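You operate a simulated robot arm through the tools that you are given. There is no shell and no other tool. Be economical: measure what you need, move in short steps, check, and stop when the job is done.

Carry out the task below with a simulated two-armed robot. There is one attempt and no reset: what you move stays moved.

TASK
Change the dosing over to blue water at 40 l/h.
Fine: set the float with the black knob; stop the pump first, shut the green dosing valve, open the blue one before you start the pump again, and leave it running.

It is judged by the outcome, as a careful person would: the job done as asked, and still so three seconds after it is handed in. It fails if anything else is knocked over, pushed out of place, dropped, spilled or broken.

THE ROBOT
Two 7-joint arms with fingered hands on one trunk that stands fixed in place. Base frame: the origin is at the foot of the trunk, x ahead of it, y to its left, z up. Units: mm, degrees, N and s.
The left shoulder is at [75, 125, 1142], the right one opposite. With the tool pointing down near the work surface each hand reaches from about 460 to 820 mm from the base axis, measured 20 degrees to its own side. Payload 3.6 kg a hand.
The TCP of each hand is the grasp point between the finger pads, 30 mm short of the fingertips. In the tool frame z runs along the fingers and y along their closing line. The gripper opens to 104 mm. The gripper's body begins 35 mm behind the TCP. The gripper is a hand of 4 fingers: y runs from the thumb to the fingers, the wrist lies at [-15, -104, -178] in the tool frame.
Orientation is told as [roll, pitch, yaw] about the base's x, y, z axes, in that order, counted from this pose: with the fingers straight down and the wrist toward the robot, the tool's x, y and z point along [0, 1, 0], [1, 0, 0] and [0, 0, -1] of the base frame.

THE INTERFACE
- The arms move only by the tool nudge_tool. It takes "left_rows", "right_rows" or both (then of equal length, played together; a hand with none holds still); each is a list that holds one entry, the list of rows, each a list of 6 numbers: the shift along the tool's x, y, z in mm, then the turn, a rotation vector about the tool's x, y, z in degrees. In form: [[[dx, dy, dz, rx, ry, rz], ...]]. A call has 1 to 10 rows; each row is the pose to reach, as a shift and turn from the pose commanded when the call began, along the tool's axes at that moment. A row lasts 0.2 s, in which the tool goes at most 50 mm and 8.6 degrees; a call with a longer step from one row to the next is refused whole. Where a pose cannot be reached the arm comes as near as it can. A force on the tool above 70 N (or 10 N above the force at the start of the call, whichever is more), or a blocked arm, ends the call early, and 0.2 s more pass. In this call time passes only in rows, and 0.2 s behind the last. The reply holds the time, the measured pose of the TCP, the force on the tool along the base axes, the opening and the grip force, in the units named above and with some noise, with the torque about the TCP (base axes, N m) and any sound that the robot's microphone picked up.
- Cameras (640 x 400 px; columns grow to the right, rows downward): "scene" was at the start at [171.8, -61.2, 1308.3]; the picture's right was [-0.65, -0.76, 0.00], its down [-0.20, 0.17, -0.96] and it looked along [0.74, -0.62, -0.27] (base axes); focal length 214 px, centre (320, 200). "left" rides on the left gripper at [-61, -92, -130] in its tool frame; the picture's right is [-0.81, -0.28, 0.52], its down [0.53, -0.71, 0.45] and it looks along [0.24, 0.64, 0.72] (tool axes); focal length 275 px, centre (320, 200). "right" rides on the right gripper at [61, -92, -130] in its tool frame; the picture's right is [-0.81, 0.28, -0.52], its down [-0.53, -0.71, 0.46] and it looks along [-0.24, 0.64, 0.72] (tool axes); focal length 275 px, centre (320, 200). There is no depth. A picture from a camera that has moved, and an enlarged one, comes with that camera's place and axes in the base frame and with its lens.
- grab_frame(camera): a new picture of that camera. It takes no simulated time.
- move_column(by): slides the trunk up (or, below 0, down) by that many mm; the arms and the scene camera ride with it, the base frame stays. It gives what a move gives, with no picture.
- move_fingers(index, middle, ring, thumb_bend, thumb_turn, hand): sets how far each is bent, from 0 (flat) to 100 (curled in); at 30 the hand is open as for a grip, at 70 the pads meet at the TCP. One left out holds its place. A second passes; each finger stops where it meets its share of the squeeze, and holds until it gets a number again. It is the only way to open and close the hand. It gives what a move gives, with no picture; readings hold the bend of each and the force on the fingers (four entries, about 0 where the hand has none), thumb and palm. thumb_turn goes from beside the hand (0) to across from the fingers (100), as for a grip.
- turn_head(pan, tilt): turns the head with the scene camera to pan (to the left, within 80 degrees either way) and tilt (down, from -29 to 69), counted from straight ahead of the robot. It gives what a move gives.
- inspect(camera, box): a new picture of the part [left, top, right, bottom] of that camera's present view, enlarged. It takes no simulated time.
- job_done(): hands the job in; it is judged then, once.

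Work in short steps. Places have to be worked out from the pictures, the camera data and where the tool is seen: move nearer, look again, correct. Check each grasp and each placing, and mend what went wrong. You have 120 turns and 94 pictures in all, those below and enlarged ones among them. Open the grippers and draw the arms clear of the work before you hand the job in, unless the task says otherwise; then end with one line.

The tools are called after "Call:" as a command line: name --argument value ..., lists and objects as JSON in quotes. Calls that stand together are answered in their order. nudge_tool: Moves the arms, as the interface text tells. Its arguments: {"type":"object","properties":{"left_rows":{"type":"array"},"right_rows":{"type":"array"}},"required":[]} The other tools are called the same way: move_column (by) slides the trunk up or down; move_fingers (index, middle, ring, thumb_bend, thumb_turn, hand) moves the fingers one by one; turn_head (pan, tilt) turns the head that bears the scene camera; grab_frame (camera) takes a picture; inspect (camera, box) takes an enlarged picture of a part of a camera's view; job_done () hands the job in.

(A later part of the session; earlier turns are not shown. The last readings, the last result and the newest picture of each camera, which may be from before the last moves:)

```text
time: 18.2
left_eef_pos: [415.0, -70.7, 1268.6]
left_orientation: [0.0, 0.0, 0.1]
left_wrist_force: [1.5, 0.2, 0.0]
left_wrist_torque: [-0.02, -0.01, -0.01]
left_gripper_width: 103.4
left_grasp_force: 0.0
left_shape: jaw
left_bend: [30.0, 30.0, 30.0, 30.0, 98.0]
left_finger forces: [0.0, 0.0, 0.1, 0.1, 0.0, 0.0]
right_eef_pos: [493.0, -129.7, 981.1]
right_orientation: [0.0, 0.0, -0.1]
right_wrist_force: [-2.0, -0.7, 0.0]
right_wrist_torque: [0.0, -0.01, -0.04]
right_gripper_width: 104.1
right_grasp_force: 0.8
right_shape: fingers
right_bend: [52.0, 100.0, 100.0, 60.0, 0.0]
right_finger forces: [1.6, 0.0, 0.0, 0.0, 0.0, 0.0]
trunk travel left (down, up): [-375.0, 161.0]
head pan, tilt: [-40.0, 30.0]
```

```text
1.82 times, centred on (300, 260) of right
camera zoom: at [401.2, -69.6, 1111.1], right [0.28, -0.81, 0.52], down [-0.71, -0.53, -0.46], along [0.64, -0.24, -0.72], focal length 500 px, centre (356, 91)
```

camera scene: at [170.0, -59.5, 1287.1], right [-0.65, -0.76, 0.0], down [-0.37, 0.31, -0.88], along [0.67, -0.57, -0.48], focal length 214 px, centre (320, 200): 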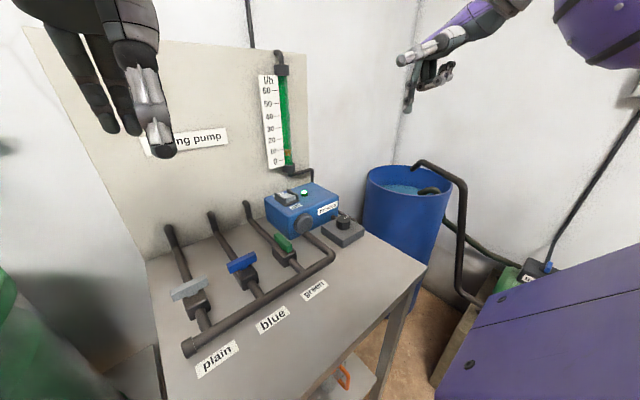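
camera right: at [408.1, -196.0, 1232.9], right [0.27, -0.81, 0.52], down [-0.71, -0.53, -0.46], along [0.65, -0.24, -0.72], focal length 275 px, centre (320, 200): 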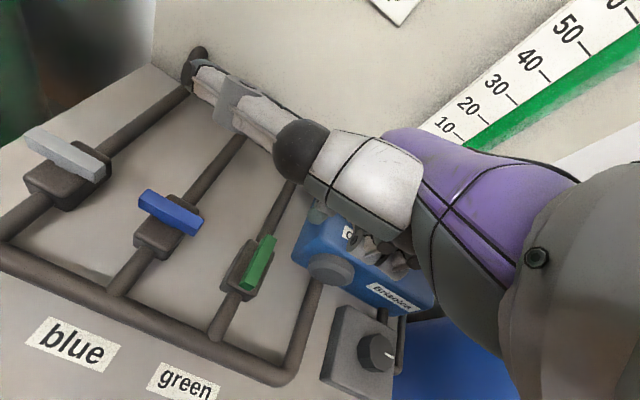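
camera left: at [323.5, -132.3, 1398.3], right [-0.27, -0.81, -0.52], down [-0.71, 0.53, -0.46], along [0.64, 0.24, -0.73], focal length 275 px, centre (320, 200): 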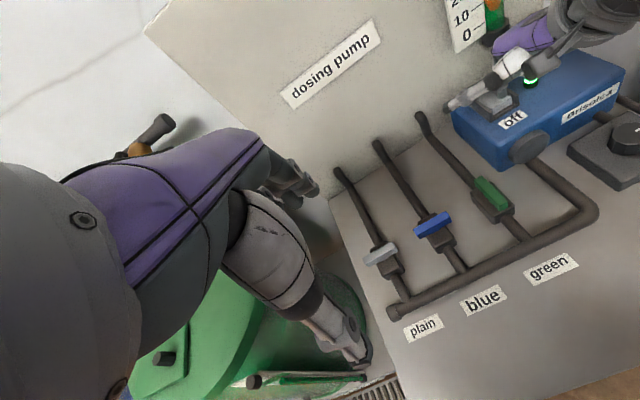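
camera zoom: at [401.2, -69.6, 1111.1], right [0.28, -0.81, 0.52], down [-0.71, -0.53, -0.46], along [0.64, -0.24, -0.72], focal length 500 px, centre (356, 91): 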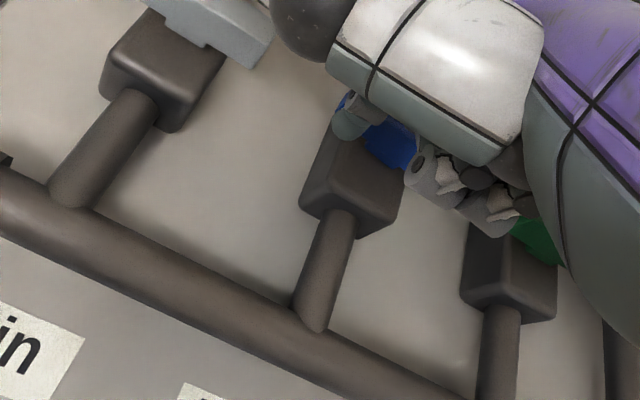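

The blue bar turns with only ~2 N. I continue along the arc.

Call:
nudge_tool --right_rows '[[[0, 8, 0, 0, 0, 0], [-2, 14, 0, 0, 0, 0], [-6, 20, 0, 0, 0, 0], [-11, 25, 0, 0, 0, 0], [-16, 28, 0, 0, 0, 0]]]'

Call:
inspect --camera "scene" --box '[150, 190, 310, 320]'

Call:
inspect --camera "left" --box '[360, 150, 560, 310]'

```text
time: 19.4
left_eef_pos: [413.2, -70.8, 1268.3]
left_orientation: [-0.1, -0.1, 0.1]
left_wrist_force: [0.1, -0.1, -0.1]
left_wrist_torque: [-0.01, 0.02, 0.01]
left_gripper_width: 103.9
left_grasp_force: 0.0
left_shape: jaw
left_bend: [30.0, 30.0, 30.0, 30.0, 98.0]
left_finger forces: [0.1, 0.0, 0.0, 0.0, 0.0, 0.1]
right_eef_pos: [522.1, -143.8, 982.3]
right_orientation: [0.1, 0.0, 0.1]
right_wrist_force: [-3.0, 4.7, 0.0]
right_wrist_torque: [0.11, 0.07, 0.15]
right_gripper_width: 103.1
right_grasp_force: 2.2
right_shape: fingers
right_bend: [52.0, 100.0, 100.0, 60.0, 0.0]
right_finger forces: [4.1, 0.1, 0.0, 0.0, 0.1, 0.0]
trunk travel left (down, up): [-375.0, 161.0]
head pan, tilt: [-40.0, 30.0]
```

```text
3.08 times, centred on (230, 255) of scene
camera zoom: at [169.3, -59.4, 1287.0], right [-0.65, -0.76, 0.0], down [-0.36, 0.31, -0.88], along [0.67, -0.57, -0.48], focal length 660 px, centre (597, 31)
```

zoom: 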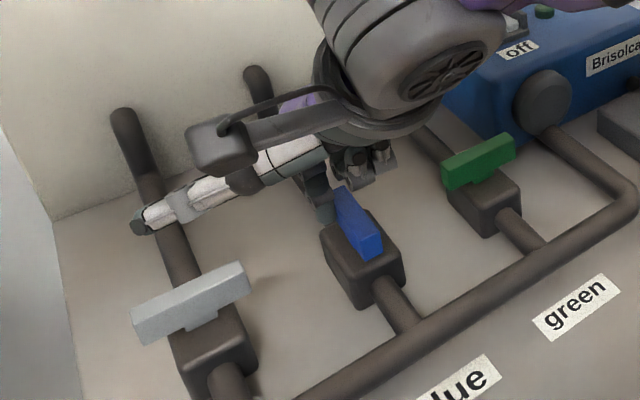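

```text
2.50 times, centred on (460, 230) of left
camera zoom: at [322.9, -131.5, 1398.5], right [-0.27, -0.81, -0.52], down [-0.71, 0.53, -0.46], along [0.64, 0.24, -0.73], focal length 688 px, centre (-30, 125)
```

zoom: 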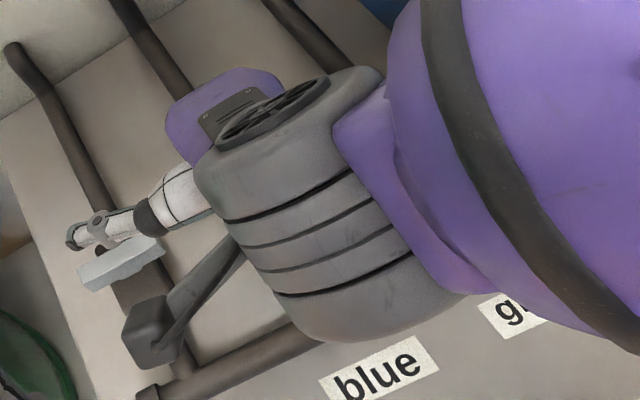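

Blue looks nearly along its pipe. I push 6 mm more to reach the stop.

Call:
nudge_tool --right_rows '[[[-4, 2, 0, 0, 0, 0], [-8, 2, 0, 0, 0, 0]]]'

Call:
nudge_tool --right_rows '[[[12, 0, 0, 0, 0, 0], [12, 0, -45, 0, 0, 0], [-30, 0, -90, 0, 0, 0], [-75, -20, -120, 0, 0, 0], [-120, -40, -120, 0, 0, 0], [-165, -50, -120, 0, 0, 0]]]'

Call:
inspect --camera "scene" --box '[150, 190, 310, 320]'

Call:
inspect --camera "left" --box '[360, 150, 560, 310]'

Call:
grab_frame --camera "right"

```text
time: 20.0
left_eef_pos: [414.3, -68.2, 1267.9]
left_orientation: [-0.2, 0.0, 0.2]
left_wrist_force: [-0.2, 1.4, -0.1]
left_wrist_torque: [0.01, 0.0, -0.01]
left_gripper_width: 103.6
left_grasp_force: 0.1
left_shape: jaw
left_bend: [30.0, 30.0, 30.0, 30.0, 98.0]
left_finger forces: [0.0, 0.0, 0.0, 0.1, 0.1, 0.0]
right_eef_pos: [524.4, -151.0, 982.5]
right_orientation: [0.1, 0.0, 0.2]
right_wrist_force: [-5.6, 20.0, -1.3]
right_wrist_torque: [0.46, 0.19, 0.59]
right_gripper_width: 100.2
right_grasp_force: 9.8
right_shape: fingers
right_bend: [52.0, 100.0, 100.0, 60.0, 0.0]
right_finger forces: [19.5, 0.0, 0.0, 0.1, 0.1, 0.0]
trunk travel left (down, up): [-375.0, 161.0]
head pan, tilt: [-40.0, 30.0]
```

```text
refused: row 3 steps farther than a row can; nothing moved
```

```text
3.08 times, centred on (230, 255) of scene
camera zoom: at [169.1, -57.5, 1287.1], right [-0.65, -0.76, 0.0], down [-0.36, 0.31, -0.88], along [0.67, -0.57, -0.48], focal length 660 px, centre (597, 31)
```

zoom: 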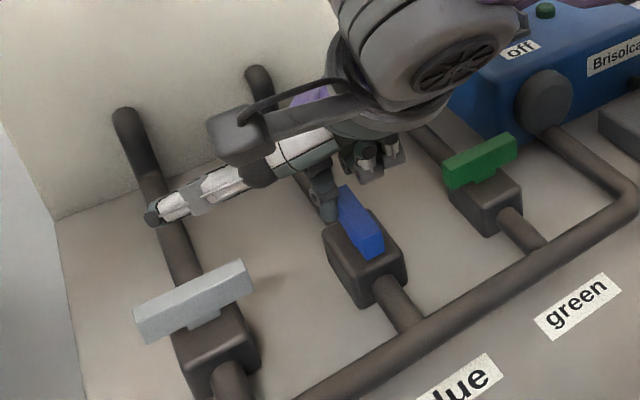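

```text
2.50 times, centred on (460, 230) of left
camera zoom: at [322.6, -129.4, 1398.8], right [-0.27, -0.81, -0.51], down [-0.71, 0.53, -0.46], along [0.64, 0.24, -0.73], focal length 688 px, centre (-30, 125)
```

zoom: 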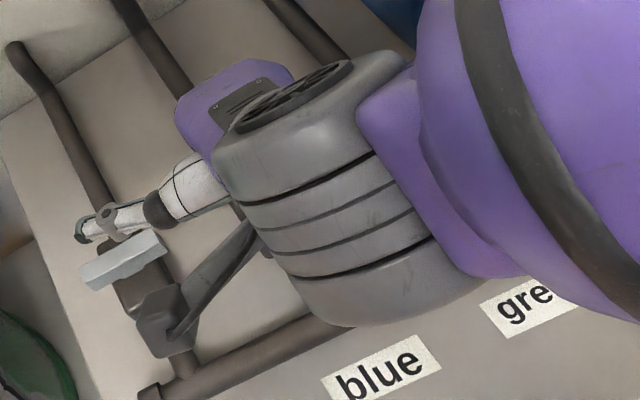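

```text
53 pictures are left
camera right: at [431.0, -90.6, 1112.6], right [0.28, -0.81, 0.52], down [-0.71, -0.54, -0.46], along [0.65, -0.24, -0.73], focal length 275 px, centre (320, 200)
```

right: 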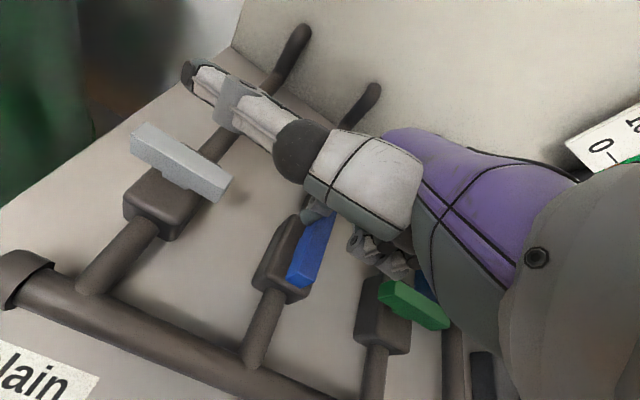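

Blue is at its stop, along the pipe: open. I back off, rise and go over to the rocker's "on" (far) end.

Call:
nudge_tool --right_rows '[[[14, 0, 0, 0, 0, 0], [14, 0, -44, 0, 0, 0], [-16, 10, -78, 0, 0, 0], [-56, 32, -88, 0, 0, 0], [-96, 57, -88, 0, 0, 0], [-136, 80, -88, 0, 0, 0], [-172, 102, -88, 0, 0, 0], [-193, 118, -88, 0, 0, 0]]]'

Call:
inspect --camera "scene" --box '[160, 150, 340, 320]'

Call:
inspect --camera "right" --box '[160, 150, 440, 370]'

```text
time: 21.8
left_eef_pos: [414.2, -70.7, 1266.7]
left_orientation: [-0.1, -0.1, 0.1]
left_wrist_force: [-0.6, 0.0, 0.5]
left_wrist_torque: [-0.02, 0.01, -0.02]
left_gripper_width: 103.6
left_grasp_force: 0.1
left_shape: jaw
left_bend: [30.0, 30.0, 30.0, 30.0, 98.0]
left_finger forces: [0.1, 0.1, 0.1, 0.0, 0.0, 0.1]
right_eef_pos: [643.6, -347.8, 1069.2]
right_orientation: [0.0, 0.1, -0.1]
right_wrist_force: [-0.1, -0.4, -0.2]
right_wrist_torque: [-0.02, 0.01, -0.01]
right_gripper_width: 104.6
right_grasp_force: 0.1
right_shape: fingers
right_bend: [50.0, 100.0, 100.0, 60.0, 0.0]
right_finger forces: [0.0, 0.0, 0.0, 0.0, 0.1, 0.1]
trunk travel left (down, up): [-375.0, 161.0]
head pan, tilt: [-40.0, 30.0]
```

```text
2.35 times, centred on (250, 235) of scene
camera zoom: at [169.9, -60.0, 1286.8], right [-0.65, -0.76, 0.0], down [-0.36, 0.31, -0.88], along [0.67, -0.57, -0.48], focal length 505 px, centre (485, 118)
```

zoom: 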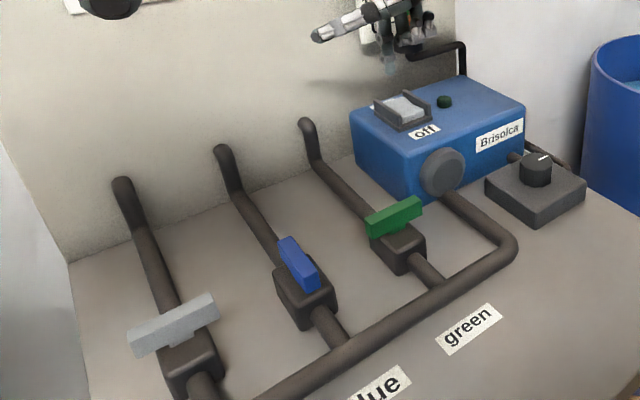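

```text
1.82 times, centred on (300, 260) of right
camera zoom: at [551.5, -285.9, 1199.4], right [0.28, -0.81, 0.52], down [-0.71, -0.53, -0.46], along [0.64, -0.24, -0.72], focal length 500 px, centre (356, 91)
```

zoom: 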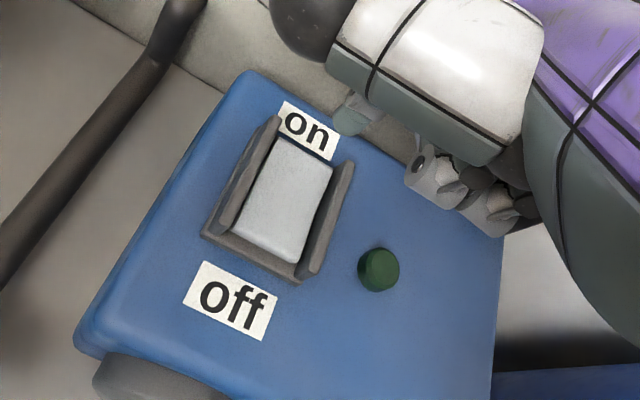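

Valves look right. Rocker's on end is at about (670,-339). I shift 5 mm back and lower to press it (earlier contact was at TCP z≈1040, pressed at 1035).

Call:
nudge_tool --right_rows '[[[1, -5, 14, 0, 0, 0], [1, -5, 26, 0, 0, 0], [1, -5, 31, 0, 0, 0], [1, -5, 35, 0, 0, 0]]]'

Call:
inspect --camera "scene" --box '[250, 100, 370, 230]'

```text
time: 22.8
left_eef_pos: [414.9, -70.9, 1268.9]
left_orientation: [-0.1, 0.0, 0.0]
left_wrist_force: [0.0, 0.0, 0.5]
left_wrist_torque: [-0.03, -0.01, 0.02]
left_gripper_width: 103.5
left_grasp_force: 0.0
left_shape: jaw
left_bend: [30.0, 30.0, 30.0, 30.0, 98.0]
left_finger forces: [0.0, 0.0, 0.0, 0.0, 0.0, 0.1]
right_eef_pos: [638.9, -346.0, 1035.0]
right_orientation: [0.0, 0.0, 0.1]
right_wrist_force: [0.1, -0.2, 1.5]
right_wrist_torque: [0.01, -0.06, 0.01]
right_gripper_width: 104.5
right_grasp_force: 0.4
right_shape: fingers
right_bend: [50.0, 100.0, 100.0, 60.0, 0.0]
right_finger forces: [0.6, 0.1, 0.0, 0.0, 0.0, 0.0]
trunk travel left (down, up): [-375.0, 161.0]
head pan, tilt: [-40.0, 30.0]
```

```text
3.08 times, centred on (310, 165) of scene
camera zoom: at [169.5, -59.9, 1286.9], right [-0.65, -0.76, 0.0], down [-0.36, 0.31, -0.88], along [0.67, -0.57, -0.48], focal length 660 px, centre (351, 308)
```

zoom: 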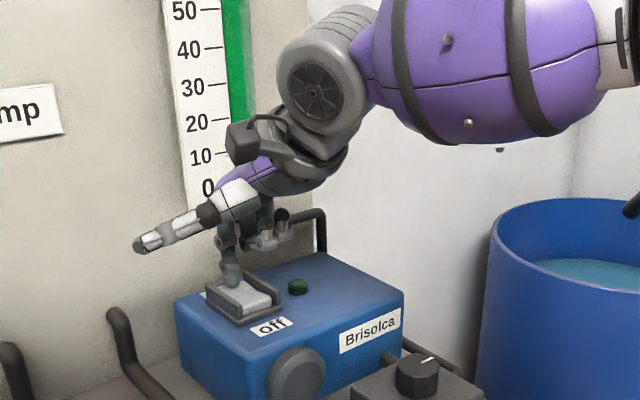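

Just in contact (1.5 N), lamp still dark. I press 6 mm further.

Call:
nudge_tool --right_rows '[[[0, 0, 3, 0, 0, 0], [0, 0, 6, 0, 0, 0]]]'

Call:
inspect --camera "scene" --box '[250, 100, 370, 230]'

```text
time: 23.4
left_eef_pos: [414.3, -70.4, 1267.9]
left_orientation: [-0.2, -0.1, 0.2]
left_wrist_force: [0.1, 0.1, -0.7]
left_wrist_torque: [-0.02, -0.03, 0.0]
left_gripper_width: 103.7
left_grasp_force: 0.1
left_shape: jaw
left_bend: [30.0, 30.0, 30.0, 30.0, 98.0]
left_finger forces: [0.0, 0.0, 0.0, 0.1, 0.0, 0.0]
right_eef_pos: [637.1, -345.5, 1030.2]
right_orientation: [0.0, -0.2, 0.1]
right_wrist_force: [0.1, -0.6, 6.6]
right_wrist_torque: [0.03, -0.21, 0.0]
right_gripper_width: 104.6
right_grasp_force: 3.6
right_shape: fingers
right_bend: [50.0, 100.0, 100.0, 60.0, 0.0]
right_finger forces: [6.6, 0.1, 0.1, 0.1, 0.1, 0.0]
trunk travel left (down, up): [-375.0, 161.0]
head pan, tilt: [-40.0, 30.0]
```

```text
3.08 times, centred on (310, 165) of scene
camera zoom: at [168.8, -59.7, 1287.1], right [-0.65, -0.76, 0.0], down [-0.36, 0.31, -0.88], along [0.67, -0.57, -0.48], focal length 660 px, centre (351, 308)
```

zoom: 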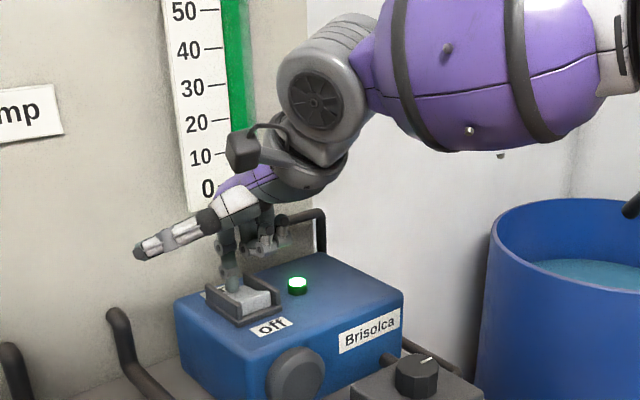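

Pump is running (lamp lit). I lift and back away towards a point above the black knob.

Call:
nudge_tool --right_rows '[[[0, 0, -40, 0, 0, 0], [0, -10, -80, 0, 0, 0], [-28, -45, -90, 0, 0, 0], [-57, -85, -90, 0, 0, 0], [-86, -126, -90, 0, 0, 0]]]'

Call:
move_fingers --hand "right" --index 50 --middle 50 --ring 50 --thumb_bend 50 --thumb_turn 100

Call:
grab_frame --camera "right"

Call:
grab_frame --camera "scene"

```text
refused: row 5 steps farther than a row can; nothing moved
```

```text
time: 24.4
left_eef_pos: [412.3, -70.6, 1269.1]
left_orientation: [0.0, -0.1, 0.1]
left_wrist_force: [0.4, -0.4, 0.1]
left_wrist_torque: [-0.03, 0.03, 0.0]
left_gripper_width: 103.7
left_grasp_force: 0.1
left_shape: jaw
left_bend: [30.0, 30.0, 30.0, 30.0, 98.0]
left_finger forces: [0.0, 0.1, 0.0, 0.1, 0.0, 0.1]
right_eef_pos: [637.3, -345.7, 1030.2]
right_orientation: [0.1, -0.3, 0.0]
right_wrist_force: [0.5, 0.1, 18.5]
right_wrist_torque: [-0.14, -0.46, 0.03]
right_gripper_width: 51.8
right_grasp_force: 9.8
right_shape: fingers
right_bend: [50.0, 52.0, 50.0, 50.0, 100.0]
right_finger forces: [1.2, 17.6, 0.0, 0.0, 0.0, 0.0]
trunk travel left (down, up): [-375.0, 161.0]
head pan, tilt: [-40.0, 30.0]
```

```text
48 pictures are left
camera right: at [544.1, -283.8, 1160.3], right [0.27, -0.81, 0.52], down [-0.71, -0.53, -0.46], along [0.65, -0.24, -0.72], focal length 275 px, centre (320, 200)
```

right: 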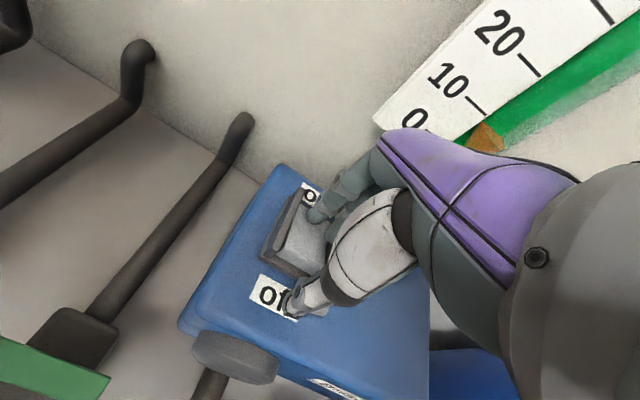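

```text
47 pictures are left
camera scene: at [167.9, -59.0, 1287.2], right [-0.65, -0.76, 0.0], down [-0.36, 0.31, -0.88], along [0.67, -0.57, -0.48], focal length 214 px, centre (320, 200)
```

scene: 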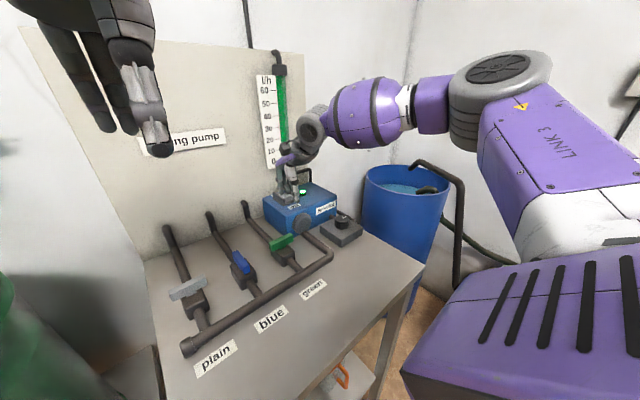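

That move was refused, so the fingers opened on the box instead; the middle finger presses the box top. I lift straight up now.

Call:
nudge_tool --right_rows '[[[0, 0, -20, 0, 0, 0], [0, 0, -60, 0, 0, 0], [0, -20, -90, 0, 0, 0], [-28, -55, -90, 0, 0, 0], [-57, -92, -90, 0, 0, 0], [-86, -126, -90, 0, 0, 0]]]'

Call:
grab_frame --camera "right"

Call:
inspect --camera "scene" --box '[250, 60, 370, 250]'

```text
time: 25.8
left_eef_pos: [414.5, -72.6, 1268.7]
left_orientation: [0.0, -0.1, 0.1]
left_wrist_force: [-0.8, -0.1, 0.4]
left_wrist_torque: [0.0, -0.01, 0.02]
left_gripper_width: 103.6
left_grasp_force: 0.1
left_shape: jaw
left_bend: [30.0, 30.0, 30.0, 30.0, 98.0]
left_finger forces: [0.0, 0.1, 0.0, 0.0, 0.1, 0.0]
right_eef_pos: [513.1, -431.8, 1117.4]
right_orientation: [0.0, -0.1, 0.0]
right_wrist_force: [0.1, 0.1, -0.2]
right_wrist_torque: [0.02, 0.0, -0.01]
right_gripper_width: 51.9
right_grasp_force: 0.2
right_shape: fingers
right_bend: [50.0, 50.0, 50.0, 50.0, 100.0]
right_finger forces: [0.1, 0.0, 0.1, 0.0, 0.0, 0.0]
trunk travel left (down, up): [-375.0, 161.0]
head pan, tilt: [-40.0, 30.0]
```

```text
46 pictures are left
camera right: at [420.0, -370.8, 1247.7], right [0.28, -0.81, 0.52], down [-0.71, -0.53, -0.46], along [0.64, -0.24, -0.72], focal length 275 px, centre (320, 200)
```

right: 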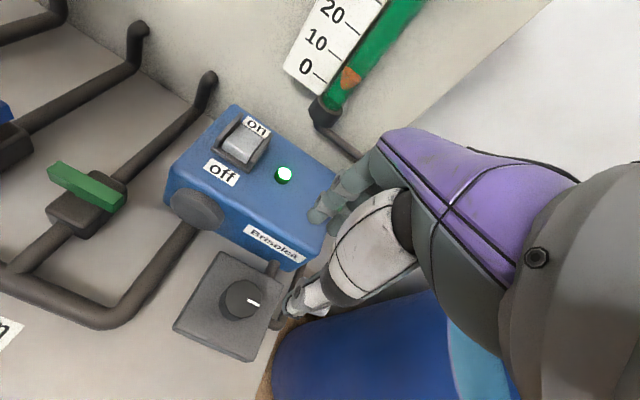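

```text
2.11 times, centred on (310, 155) of scene
camera zoom: at [168.9, -60.8, 1286.9], right [-0.65, -0.76, 0.0], down [-0.36, 0.31, -0.88], along [0.67, -0.57, -0.48], focal length 452 px, centre (341, 295)
```

zoom: 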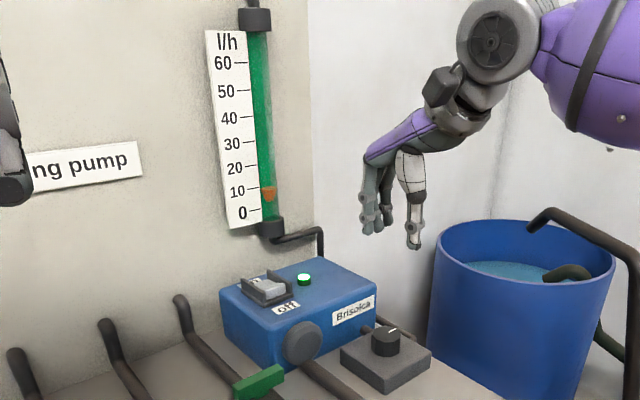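

Lamp still lit, float ~8, tube still coloured green. Knob axis is at about (512,-429), top z≈950. I lower the half-open hand over it to just above and check the alignment.

Call:
nudge_tool --right_rows '[[[2, 0, 40, 0, 0, 0], [2, 0, 80, 0, 0, 0], [2, 0, 110, 0, 0, 0]]]'

Call:
inspect --camera "right" --box '[200, 140, 440, 340]'

Call:
inspect --camera "scene" --box '[300, 170, 400, 260]'

Call:
inspect --camera "left" --box '[520, 60, 640, 200]'

```text
time: 26.6
left_eef_pos: [414.0, -71.9, 1268.3]
left_orientation: [0.0, 0.0, 0.1]
left_wrist_force: [-0.1, -0.2, -0.6]
left_wrist_torque: [-0.01, 0.01, -0.02]
left_gripper_width: 103.5
left_grasp_force: 0.0
left_shape: jaw
left_bend: [30.0, 30.0, 30.0, 30.0, 98.0]
left_finger forces: [0.1, 0.1, 0.1, 0.0, 0.1, 0.0]
right_eef_pos: [511.7, -429.1, 1010.8]
right_orientation: [0.1, -0.1, 0.0]
right_wrist_force: [0.2, -0.3, -0.9]
right_wrist_torque: [-0.04, 0.0, 0.01]
right_gripper_width: 51.9
right_grasp_force: 0.1
right_shape: fingers
right_bend: [50.0, 50.0, 50.0, 50.0, 100.0]
right_finger forces: [0.0, 0.0, 0.0, 0.1, 0.1, 0.0]
trunk travel left (down, up): [-375.0, 161.0]
head pan, tilt: [-40.0, 30.0]
```

```text
2.00 times, centred on (320, 240) of right
camera zoom: at [420.3, -368.9, 1140.4], right [0.27, -0.81, 0.52], down [-0.71, -0.53, -0.46], along [0.65, -0.24, -0.72], focal length 551 px, centre (320, 120)
```

zoom: 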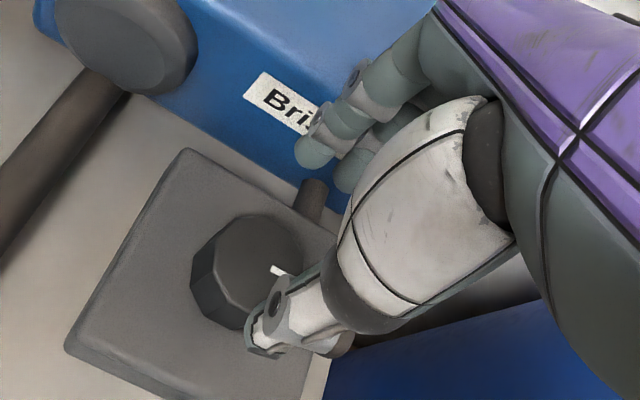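

```text
4.44 times, centred on (350, 215) of scene
camera zoom: at [169.5, -60.3, 1286.8], right [-0.65, -0.76, 0.0], down [-0.36, 0.31, -0.88], along [0.67, -0.57, -0.48], focal length 953 px, centre (187, 133)
```

zoom: 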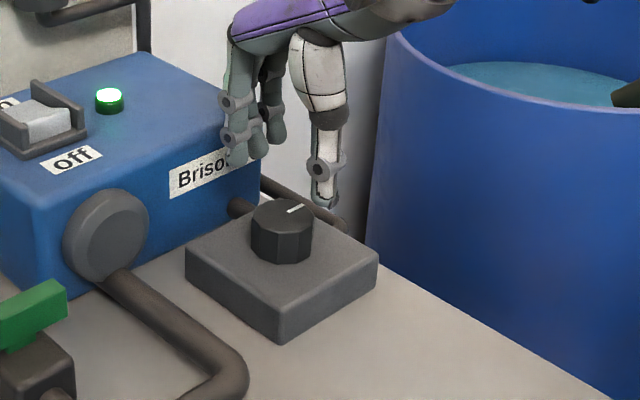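

```text
2.86 times, centred on (580, 130) of left
camera zoom: at [323.2, -132.4, 1398.3], right [-0.27, -0.81, -0.52], down [-0.71, 0.53, -0.46], along [0.64, 0.24, -0.73], focal length 786 px, centre (-423, 400)
```

zoom: 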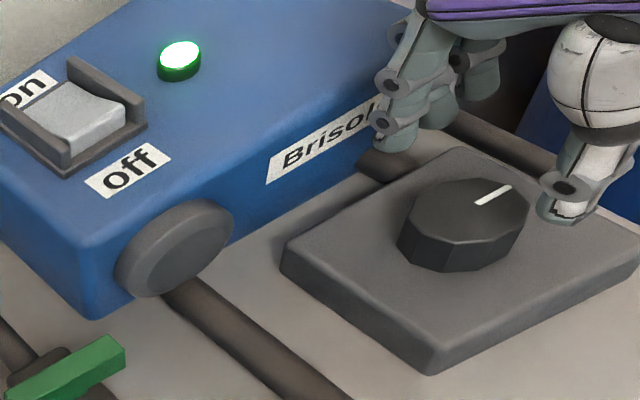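

Knob centre ≈(511,-429), diameter ≈40; finger tips at x +32, thumb −38 about the TCP. I shift slightly (+3 x, −2 y) and lower 42 mm around it.

Call:
nudge_tool --right_rows '[[[-2, 3, 15, 0, 0, 0], [-2, 3, 30, 0, 0, 0], [-2, 3, 42, 0, 0, 0]]]'

Call:
inspect --camera "scene" --box '[300, 170, 400, 260]'

Call:
inspect --camera "left" --box '[520, 60, 640, 200]'

```text
time: 27.4
left_eef_pos: [413.4, -70.7, 1267.9]
left_orientation: [-0.1, 0.0, 0.0]
left_wrist_force: [-0.2, -0.2, -0.2]
left_wrist_torque: [-0.02, -0.01, -0.01]
left_gripper_width: 103.6
left_grasp_force: 0.0
left_shape: jaw
left_bend: [30.0, 30.0, 30.0, 30.0, 98.0]
left_finger forces: [0.1, 0.0, 0.0, 0.0, 0.0, 0.0]
right_eef_pos: [515.6, -432.5, 965.6]
right_orientation: [0.1, 0.0, 0.1]
right_wrist_force: [1.0, -0.2, 0.1]
right_wrist_torque: [0.03, 0.03, -0.01]
right_gripper_width: 51.9
right_grasp_force: 0.0
right_shape: fingers
right_bend: [50.0, 50.0, 50.0, 50.0, 100.0]
right_finger forces: [0.0, 0.1, 0.0, 0.1, 0.0, 0.1]
trunk travel left (down, up): [-375.0, 161.0]
head pan, tilt: [-40.0, 30.0]
```

```text
4.44 times, centred on (350, 215) of scene
camera zoom: at [169.7, -60.1, 1286.8], right [-0.65, -0.76, 0.0], down [-0.36, 0.31, -0.88], along [0.67, -0.57, -0.48], focal length 953 px, centre (187, 133)
```

zoom: 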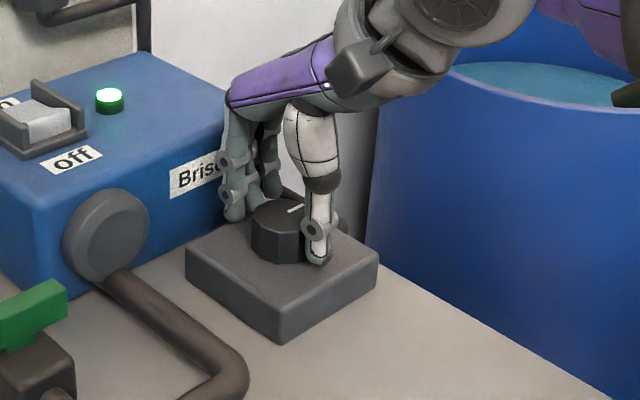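

```text
2.86 times, centred on (580, 130) of left
camera zoom: at [323.4, -132.1, 1398.3], right [-0.27, -0.81, -0.52], down [-0.71, 0.53, -0.46], along [0.64, 0.24, -0.73], focal length 786 px, centre (-423, 400)
```

zoom: 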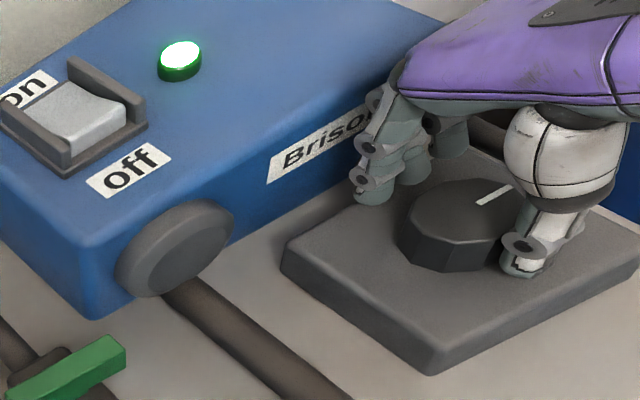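

The fingers straddle the knob. I close index, middle and thumb.

Call:
move_fingers --hand "right" --index 62 --middle 62 --thumb_bend 62

Call:
inspect --camera "left" --box '[520, 60, 640, 200]'

```text
time: 28.4
left_eef_pos: [412.9, -71.5, 1268.2]
left_orientation: [-0.1, -0.1, 0.0]
left_wrist_force: [-0.8, -0.1, 0.5]
left_wrist_torque: [-0.01, -0.03, 0.01]
left_gripper_width: 103.6
left_grasp_force: 0.0
left_shape: jaw
left_bend: [30.0, 30.0, 30.0, 30.0, 98.0]
left_finger forces: [0.1, 0.0, 0.0, 0.0, 0.0, 0.0]
right_eef_pos: [515.0, -431.7, 965.4]
right_orientation: [0.1, 0.0, 0.0]
right_wrist_force: [-5.7, 0.4, -1.2]
right_wrist_torque: [0.03, 0.12, 0.02]
right_gripper_width: 35.4
right_grasp_force: 4.8
right_shape: fingers
right_bend: [60.0, 61.0, 50.0, 55.0, 100.0]
right_finger forces: [1.3, 0.3, 0.0, 0.0, 7.5, 0.1]
trunk travel left (down, up): [-375.0, 161.0]
head pan, tilt: [-40.0, 30.0]
```

```text
2.86 times, centred on (580, 130) of left
camera zoom: at [322.6, -132.2, 1398.5], right [-0.27, -0.81, -0.52], down [-0.71, 0.53, -0.46], along [0.64, 0.24, -0.72], focal length 786 px, centre (-423, 400)
```

zoom: 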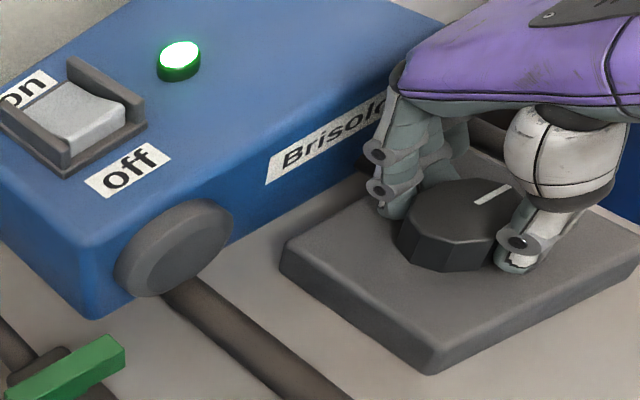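

The thumb presses, index barely. I close index and middle a bit more.

Call:
move_fingers --hand "right" --index 67 --middle 67 --thumb_bend 62

```text
time: 29.4
left_eef_pos: [414.7, -70.8, 1266.7]
left_orientation: [-0.2, 0.0, 0.2]
left_wrist_force: [-0.2, -0.4, 1.0]
left_wrist_torque: [0.01, -0.01, -0.02]
left_gripper_width: 103.6
left_grasp_force: 0.1
left_shape: jaw
left_bend: [30.0, 30.0, 30.0, 30.0, 98.0]
left_finger forces: [0.0, 0.1, 0.0, 0.0, 0.0, 0.0]
right_eef_pos: [516.1, -431.9, 965.9]
right_orientation: [0.0, 0.0, 0.0]
right_wrist_force: [0.7, 0.1, -2.3]
right_wrist_torque: [-0.03, -0.01, 0.0]
right_gripper_width: 35.0
right_grasp_force: 7.9
right_shape: fingers
right_bend: [61.0, 64.0, 50.0, 54.0, 100.0]
right_finger forces: [4.5, 3.0, 0.0, 0.1, 7.4, 0.0]
trunk travel left (down, up): [-375.0, 161.0]
head pan, tilt: [-40.0, 30.0]
```

A balanced three-point grip. I try a turn of 16° counter-clockwise (from above) and watch the float.

Call:
nudge_tool --right_rows '[[[0.8, 0.2, 0, 0, 0, -8], [1.5, 0.5, 0, 0, 0, -16]]]'

Call:
inspect --camera "scene" --box '[240, 60, 400, 260]'

```text
time: 30.0
left_eef_pos: [413.9, -70.5, 1266.6]
left_orientation: [-0.1, 0.0, 0.1]
left_wrist_force: [-0.4, 0.0, 0.2]
left_wrist_torque: [-0.03, 0.01, -0.02]
left_gripper_width: 103.3
left_grasp_force: 0.0
left_shape: jaw
left_bend: [30.0, 30.0, 30.0, 30.0, 98.0]
left_finger forces: [0.0, 0.1, 0.0, 0.1, 0.0, 0.0]
right_eef_pos: [515.2, -429.6, 966.2]
right_orientation: [0.0, 0.0, 16.0]
right_wrist_force: [0.3, -0.9, -0.3]
right_wrist_torque: [-0.07, -0.04, -0.02]
right_gripper_width: 34.7
right_grasp_force: 7.9
right_shape: fingers
right_bend: [61.0, 64.0, 50.0, 54.0, 100.0]
right_finger forces: [4.8, 3.2, 0.1, 0.0, 7.2, 0.0]
trunk travel left (down, up): [-375.0, 161.0]
head pan, tilt: [-40.0, 30.0]
```

```text
2.00 times, centred on (320, 160) of scene
camera zoom: at [169.6, -60.1, 1286.8], right [-0.65, -0.76, 0.0], down [-0.36, 0.31, -0.88], along [0.67, -0.57, -0.48], focal length 429 px, centre (320, 280)
```

zoom: 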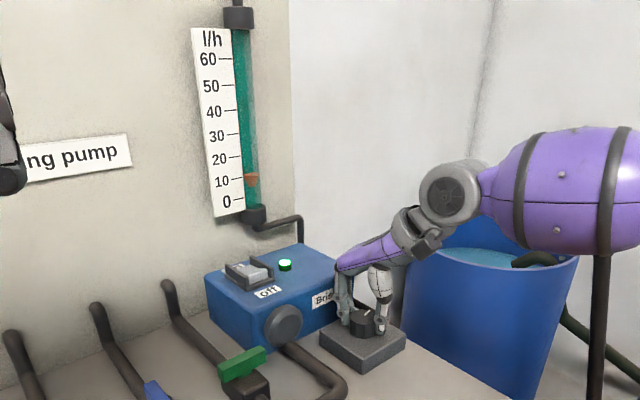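

The tube is changing towards blue and the float has risen slightly. I turn 24° more the same way and look closely.

Call:
nudge_tool --right_rows '[[[0.8, 0.2, 0, 0, 0, -8], [1.5, 0.5, 0, 0, 0, -16], [2.2, 0.8, 0, 0, 0, -24], [2.2, 0.8, 0, 0, 0, -24], [2.2, 0.8, 0, 0, 0, -24], [2.2, 0.8, 0, 0, 0, -24]]]'

Call:
inspect --camera "scene" --box '[240, 60, 380, 240]'

Call:
inspect --camera "left" --box '[520, 60, 640, 200]'

```text
time: 31.4
left_eef_pos: [414.4, -71.4, 1267.3]
left_orientation: [0.0, 0.0, 0.1]
left_wrist_force: [-0.5, 0.2, -0.3]
left_wrist_torque: [-0.01, 0.0, -0.03]
left_gripper_width: 103.8
left_grasp_force: 0.1
left_shape: jaw
left_bend: [30.0, 30.0, 30.0, 30.0, 98.0]
left_finger forces: [0.0, 0.0, 0.0, 0.0, 0.0, 0.1]
right_eef_pos: [514.8, -428.1, 966.9]
right_orientation: [0.1, 0.0, 40.0]
right_wrist_force: [-0.7, 0.9, -2.8]
right_wrist_torque: [0.0, -0.02, 0.03]
right_gripper_width: 34.6
right_grasp_force: 7.5
right_shape: fingers
right_bend: [61.0, 64.0, 50.0, 55.0, 100.0]
right_finger forces: [4.3, 2.6, 0.0, 0.1, 7.8, 0.0]
trunk travel left (down, up): [-375.0, 161.0]
head pan, tilt: [-40.0, 30.0]
```

```text
2.22 times, centred on (310, 150) of scene
camera zoom: at [169.5, -60.1, 1286.8], right [-0.65, -0.76, 0.0], down [-0.36, 0.31, -0.88], along [0.67, -0.57, -0.48], focal length 477 px, centre (342, 311)
```

zoom: 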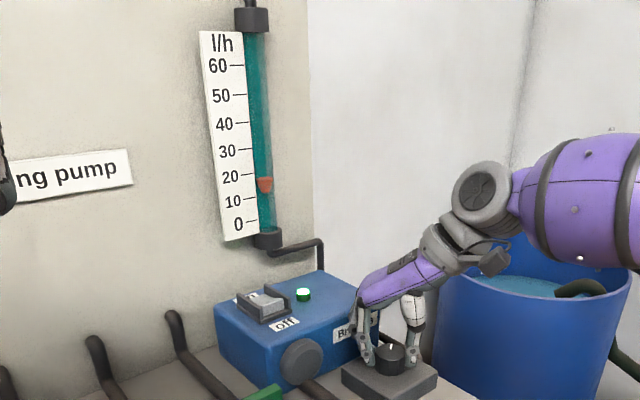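

```text
2.86 times, centred on (580, 130) of left
camera zoom: at [323.2, -132.2, 1398.4], right [-0.27, -0.81, -0.52], down [-0.71, 0.53, -0.46], along [0.64, 0.24, -0.73], focal length 786 px, centre (-423, 400)
```

zoom: 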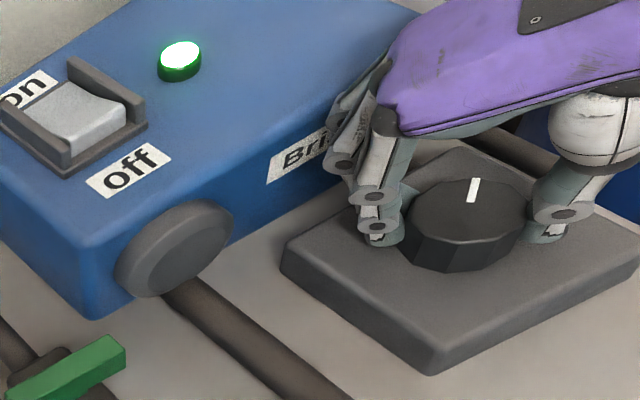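

CCW raises the flow (now about 17). I turn another 48° the same way.

Call:
nudge_tool --right_rows '[[[0.5, 0, 0, 0, 0, -8], [1, 0, 0, 0, 0, -16], [1, 0, 0, 0, 0, -24], [1, 0, 0, 0, 0, -32], [1, 0, 0, 0, 0, -40], [1, 0, 0, 0, 0, -48], [1, 0, 0, 0, 0, -48], [1, 0, 0, 0, 0, -48], [1, 0, 0, 0, 0, -48]]]'

Call:
inspect --camera "scene" --box '[240, 60, 380, 240]'

```text
time: 33.4
left_eef_pos: [414.3, -71.2, 1268.3]
left_orientation: [-0.1, 0.0, 0.1]
left_wrist_force: [-0.3, 0.0, -0.8]
left_wrist_torque: [0.04, -0.01, -0.01]
left_gripper_width: 103.4
left_grasp_force: 0.1
left_shape: jaw
left_bend: [30.0, 30.0, 30.0, 30.0, 98.0]
left_finger forces: [0.1, 0.0, 0.0, 0.0, 0.1, 0.0]
right_eef_pos: [515.5, -426.6, 966.4]
right_orientation: [0.0, 0.0, 87.9]
right_wrist_force: [-3.8, 4.3, -3.3]
right_wrist_torque: [0.1, 0.1, -0.01]
right_gripper_width: 34.6
right_grasp_force: 7.4
right_shape: fingers
right_bend: [59.0, 64.0, 50.0, 56.0, 99.0]
right_finger forces: [6.3, 2.8, 0.0, 0.0, 5.4, 0.0]
trunk travel left (down, up): [-375.0, 161.0]
head pan, tilt: [-40.0, 30.0]
```

```text
2.22 times, centred on (310, 150) of scene
camera zoom: at [169.2, -59.7, 1286.8], right [-0.65, -0.76, 0.0], down [-0.36, 0.31, -0.88], along [0.67, -0.57, -0.48], focal length 477 px, centre (342, 311)
```

zoom: 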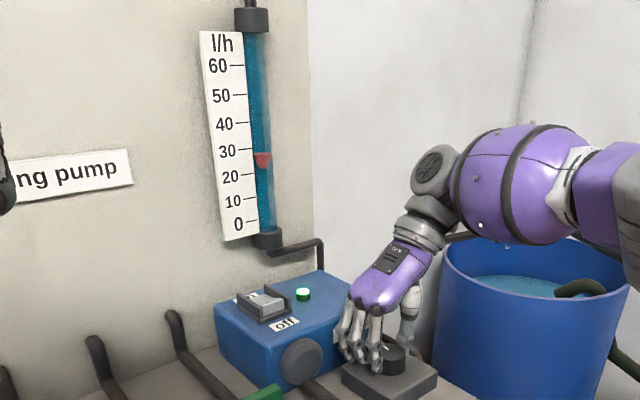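

About 27 now and the tube is blue. I release, rise, turn the hand back 80° and regrasp.

Call:
move_fingers --hand "right" --index 50 --middle 50 --ring 50 --thumb_bend 47

Call:
nudge_tool --right_rows '[[[0, 0, -20, 0, 0, 0], [0, 0, -45, 0, 0, 0]]]'

Call:
nudge_tool --right_rows '[[[0, 0, 0, 0, 0, 8], [0, -1, 0, 0, 0, 16], [0, -1, 0, 0, 0, 24], [0, -2, 0, 0, 0, 32], [0, -3, 0, 0, 0, 40], [0, -3, 0, 0, 0, 48], [0, -4, 0, 0, 0, 56], [0, -5, 0, 0, 0, 64], [0, -5, 0, 0, 0, 72], [0, -5, 0, 0, 0, 80]]]'

Call:
inspect --camera "scene" --box '[240, 60, 400, 260]'

Call:
inspect --camera "left" --box '[520, 60, 640, 200]'

```text
time: 34.4
left_eef_pos: [414.7, -71.5, 1268.0]
left_orientation: [0.0, 0.0, 0.1]
left_wrist_force: [-0.5, -0.9, 0.0]
left_wrist_torque: [0.03, 0.0, 0.01]
left_gripper_width: 103.7
left_grasp_force: 0.0
left_shape: jaw
left_bend: [30.0, 30.0, 30.0, 30.0, 98.0]
left_finger forces: [0.0, 0.0, 0.0, 0.0, 0.1, 0.0]
right_eef_pos: [514.4, -427.3, 966.9]
right_orientation: [0.0, 0.0, 88.0]
right_wrist_force: [0.3, 0.4, -0.1]
right_wrist_torque: [0.0, 0.01, 0.02]
right_gripper_width: 55.3
right_grasp_force: 0.1
right_shape: fingers
right_bend: [50.0, 50.0, 50.0, 47.0, 100.0]
right_finger forces: [0.0, 0.0, 0.0, 0.0, 0.0, 0.0]
trunk travel left (down, up): [-375.0, 161.0]
head pan, tilt: [-40.0, 30.0]
```

```text
time: 35.0
left_eef_pos: [414.7, -71.3, 1267.9]
left_orientation: [-0.1, 0.0, 0.1]
left_wrist_force: [-0.5, -0.2, -0.3]
left_wrist_torque: [-0.02, 0.03, -0.04]
left_gripper_width: 103.3
left_grasp_force: 0.1
left_shape: jaw
left_bend: [30.0, 30.0, 30.0, 30.0, 98.0]
left_finger forces: [0.0, 0.0, 0.0, 0.0, 0.0, 0.0]
right_eef_pos: [513.8, -426.5, 1012.8]
right_orientation: [0.0, 0.0, 88.1]
right_wrist_force: [0.6, 0.2, 0.0]
right_wrist_torque: [0.02, -0.01, 0.01]
right_gripper_width: 55.4
right_grasp_force: 0.0
right_shape: fingers
right_bend: [50.0, 50.0, 50.0, 47.0, 100.0]
right_finger forces: [0.0, 0.0, 0.0, 0.1, 0.0, 0.1]
trunk travel left (down, up): [-375.0, 161.0]
head pan, tilt: [-40.0, 30.0]
```

```text
time: 37.2
left_eef_pos: [414.7, -71.2, 1269.0]
left_orientation: [-0.1, 0.0, 0.1]
left_wrist_force: [-0.1, -0.1, 0.3]
left_wrist_torque: [0.0, -0.03, -0.03]
left_gripper_width: 103.7
left_grasp_force: 0.0
left_shape: jaw
left_bend: [30.0, 30.0, 30.0, 30.0, 98.0]
left_finger forces: [0.1, 0.1, 0.1, 0.1, 0.1, 0.0]
right_eef_pos: [514.6, -431.5, 1012.3]
right_orientation: [0.0, -0.1, 7.9]
right_wrist_force: [0.2, 0.8, 0.2]
right_wrist_torque: [0.0, -0.01, 0.01]
right_gripper_width: 55.5
right_grasp_force: 0.0
right_shape: fingers
right_bend: [50.0, 50.0, 50.0, 47.0, 100.0]
right_finger forces: [0.0, 0.0, 0.0, 0.1, 0.0, 0.1]
trunk travel left (down, up): [-375.0, 161.0]
head pan, tilt: [-40.0, 30.0]
```

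```text
2.00 times, centred on (320, 160) of scene
camera zoom: at [169.4, -60.0, 1286.7], right [-0.65, -0.76, 0.0], down [-0.36, 0.31, -0.88], along [0.66, -0.57, -0.48], focal length 429 px, centre (320, 280)
```

zoom: 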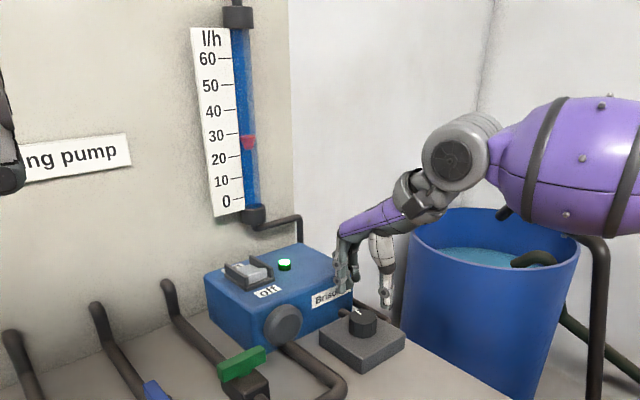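

```text
2.86 times, centred on (580, 130) of left
camera zoom: at [323.1, -131.9, 1398.4], right [-0.27, -0.81, -0.52], down [-0.71, 0.53, -0.46], along [0.64, 0.24, -0.73], focal length 786 px, centre (-423, 400)
```

zoom: 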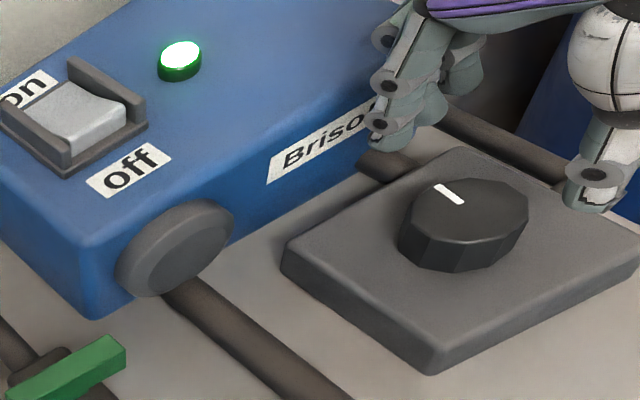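

Pure blue now, float about 28. I lower 46 mm again and regrip.

Call:
nudge_tool --right_rows '[[[0, 1, 16, 0, 0, 0], [0, 1, 32, 0, 0, 0], [0, 1, 46, 0, 0, 0]]]'

Call:
move_fingers --hand "right" --index 67 --middle 67 --thumb_bend 62

Call:
nudge_tool --right_rows '[[[0.8, 0.2, 0, 0, 0, -8], [1.5, 0.5, 0, 0, 0, -16], [2.2, 0.8, 0, 0, 0, -24], [3, 1, 0, 0, 0, -32], [3, 1.5, 0, 0, 0, -40], [3, 1.5, 0, 0, 0, -40], [3, 1.5, 0, 0, 0, -40], [3, 1.5, 0, 0, 0, -40], [3, 1.5, 0, 0, 0, -40]]]'

Call:
inspect --camera "scene" --box '[250, 60, 320, 180]'

```text
time: 38.0
left_eef_pos: [415.2, -72.3, 1267.4]
left_orientation: [0.0, 0.0, 0.1]
left_wrist_force: [-0.7, 0.3, -0.2]
left_wrist_torque: [0.0, 0.02, -0.01]
left_gripper_width: 103.6
left_grasp_force: 0.0
left_shape: jaw
left_bend: [30.0, 30.0, 30.0, 30.0, 98.0]
left_finger forces: [0.0, 0.0, 0.0, 0.1, 0.0, 0.0]
right_eef_pos: [516.0, -433.4, 966.6]
right_orientation: [0.0, 0.0, 8.0]
right_wrist_force: [-0.7, 0.2, 0.2]
right_wrist_torque: [-0.01, 0.01, 0.0]
right_gripper_width: 55.4
right_grasp_force: 0.2
right_shape: fingers
right_bend: [50.0, 50.0, 50.0, 47.0, 100.0]
right_finger forces: [0.1, 0.1, 0.0, 0.0, 0.0, 0.1]
trunk travel left (down, up): [-375.0, 161.0]
head pan, tilt: [-40.0, 30.0]
```

```text
time: 39.0
left_eef_pos: [413.7, -70.8, 1269.6]
left_orientation: [-0.1, 0.0, 0.0]
left_wrist_force: [0.4, -0.7, 0.4]
left_wrist_torque: [-0.01, -0.01, -0.02]
left_gripper_width: 103.6
left_grasp_force: 0.1
left_shape: jaw
left_bend: [30.0, 30.0, 30.0, 30.0, 98.0]
left_finger forces: [0.0, 0.0, 0.0, 0.0, 0.1, 0.0]
right_eef_pos: [516.0, -432.5, 967.5]
right_orientation: [0.0, 0.0, 8.1]
right_wrist_force: [-1.2, 0.8, -1.4]
right_wrist_torque: [0.0, 0.03, 0.0]
right_gripper_width: 34.7
right_grasp_force: 6.7
right_shape: fingers
right_bend: [60.0, 65.0, 50.0, 55.0, 100.0]
right_finger forces: [4.5, 1.8, 0.0, 0.0, 7.2, 0.0]
trunk travel left (down, up): [-375.0, 161.0]
head pan, tilt: [-40.0, 30.0]
```

```text
time: 41.0
left_eef_pos: [414.2, -71.0, 1267.9]
left_orientation: [-0.1, 0.0, 0.1]
left_wrist_force: [0.1, 0.8, 0.0]
left_wrist_torque: [0.01, 0.02, -0.01]
left_gripper_width: 103.5
left_grasp_force: 0.0
left_shape: jaw
left_bend: [30.0, 30.0, 30.0, 30.0, 98.0]
left_finger forces: [0.0, 0.0, 0.0, 0.0, 0.0, 0.0]
right_eef_pos: [516.4, -429.0, 964.8]
right_orientation: [0.0, 0.0, 48.1]
right_wrist_force: [-0.3, 1.5, 0.9]
right_wrist_torque: [0.0, -0.02, 0.03]
right_gripper_width: 34.6
right_grasp_force: 6.7
right_shape: fingers
right_bend: [61.0, 65.0, 50.0, 55.0, 100.0]
right_finger forces: [5.2, 2.2, 0.1, 0.0, 6.7, 0.1]
trunk travel left (down, up): [-375.0, 161.0]
head pan, tilt: [-40.0, 30.0]
```

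```text
3.33 times, centred on (285, 120) of scene
camera zoom: at [169.3, -59.9, 1286.7], right [-0.65, -0.76, 0.0], down [-0.37, 0.31, -0.88], along [0.66, -0.57, -0.48], focal length 715 px, centre (437, 467)
```

zoom: 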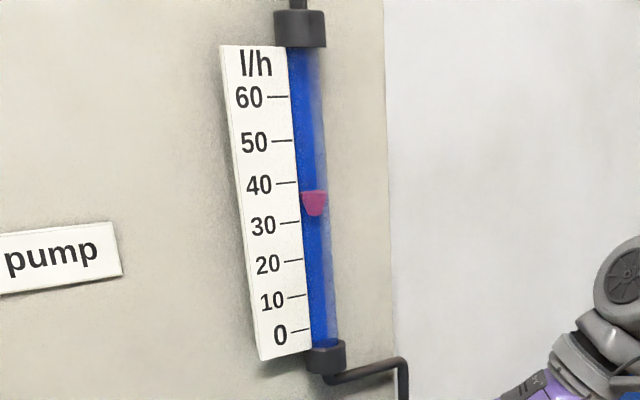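

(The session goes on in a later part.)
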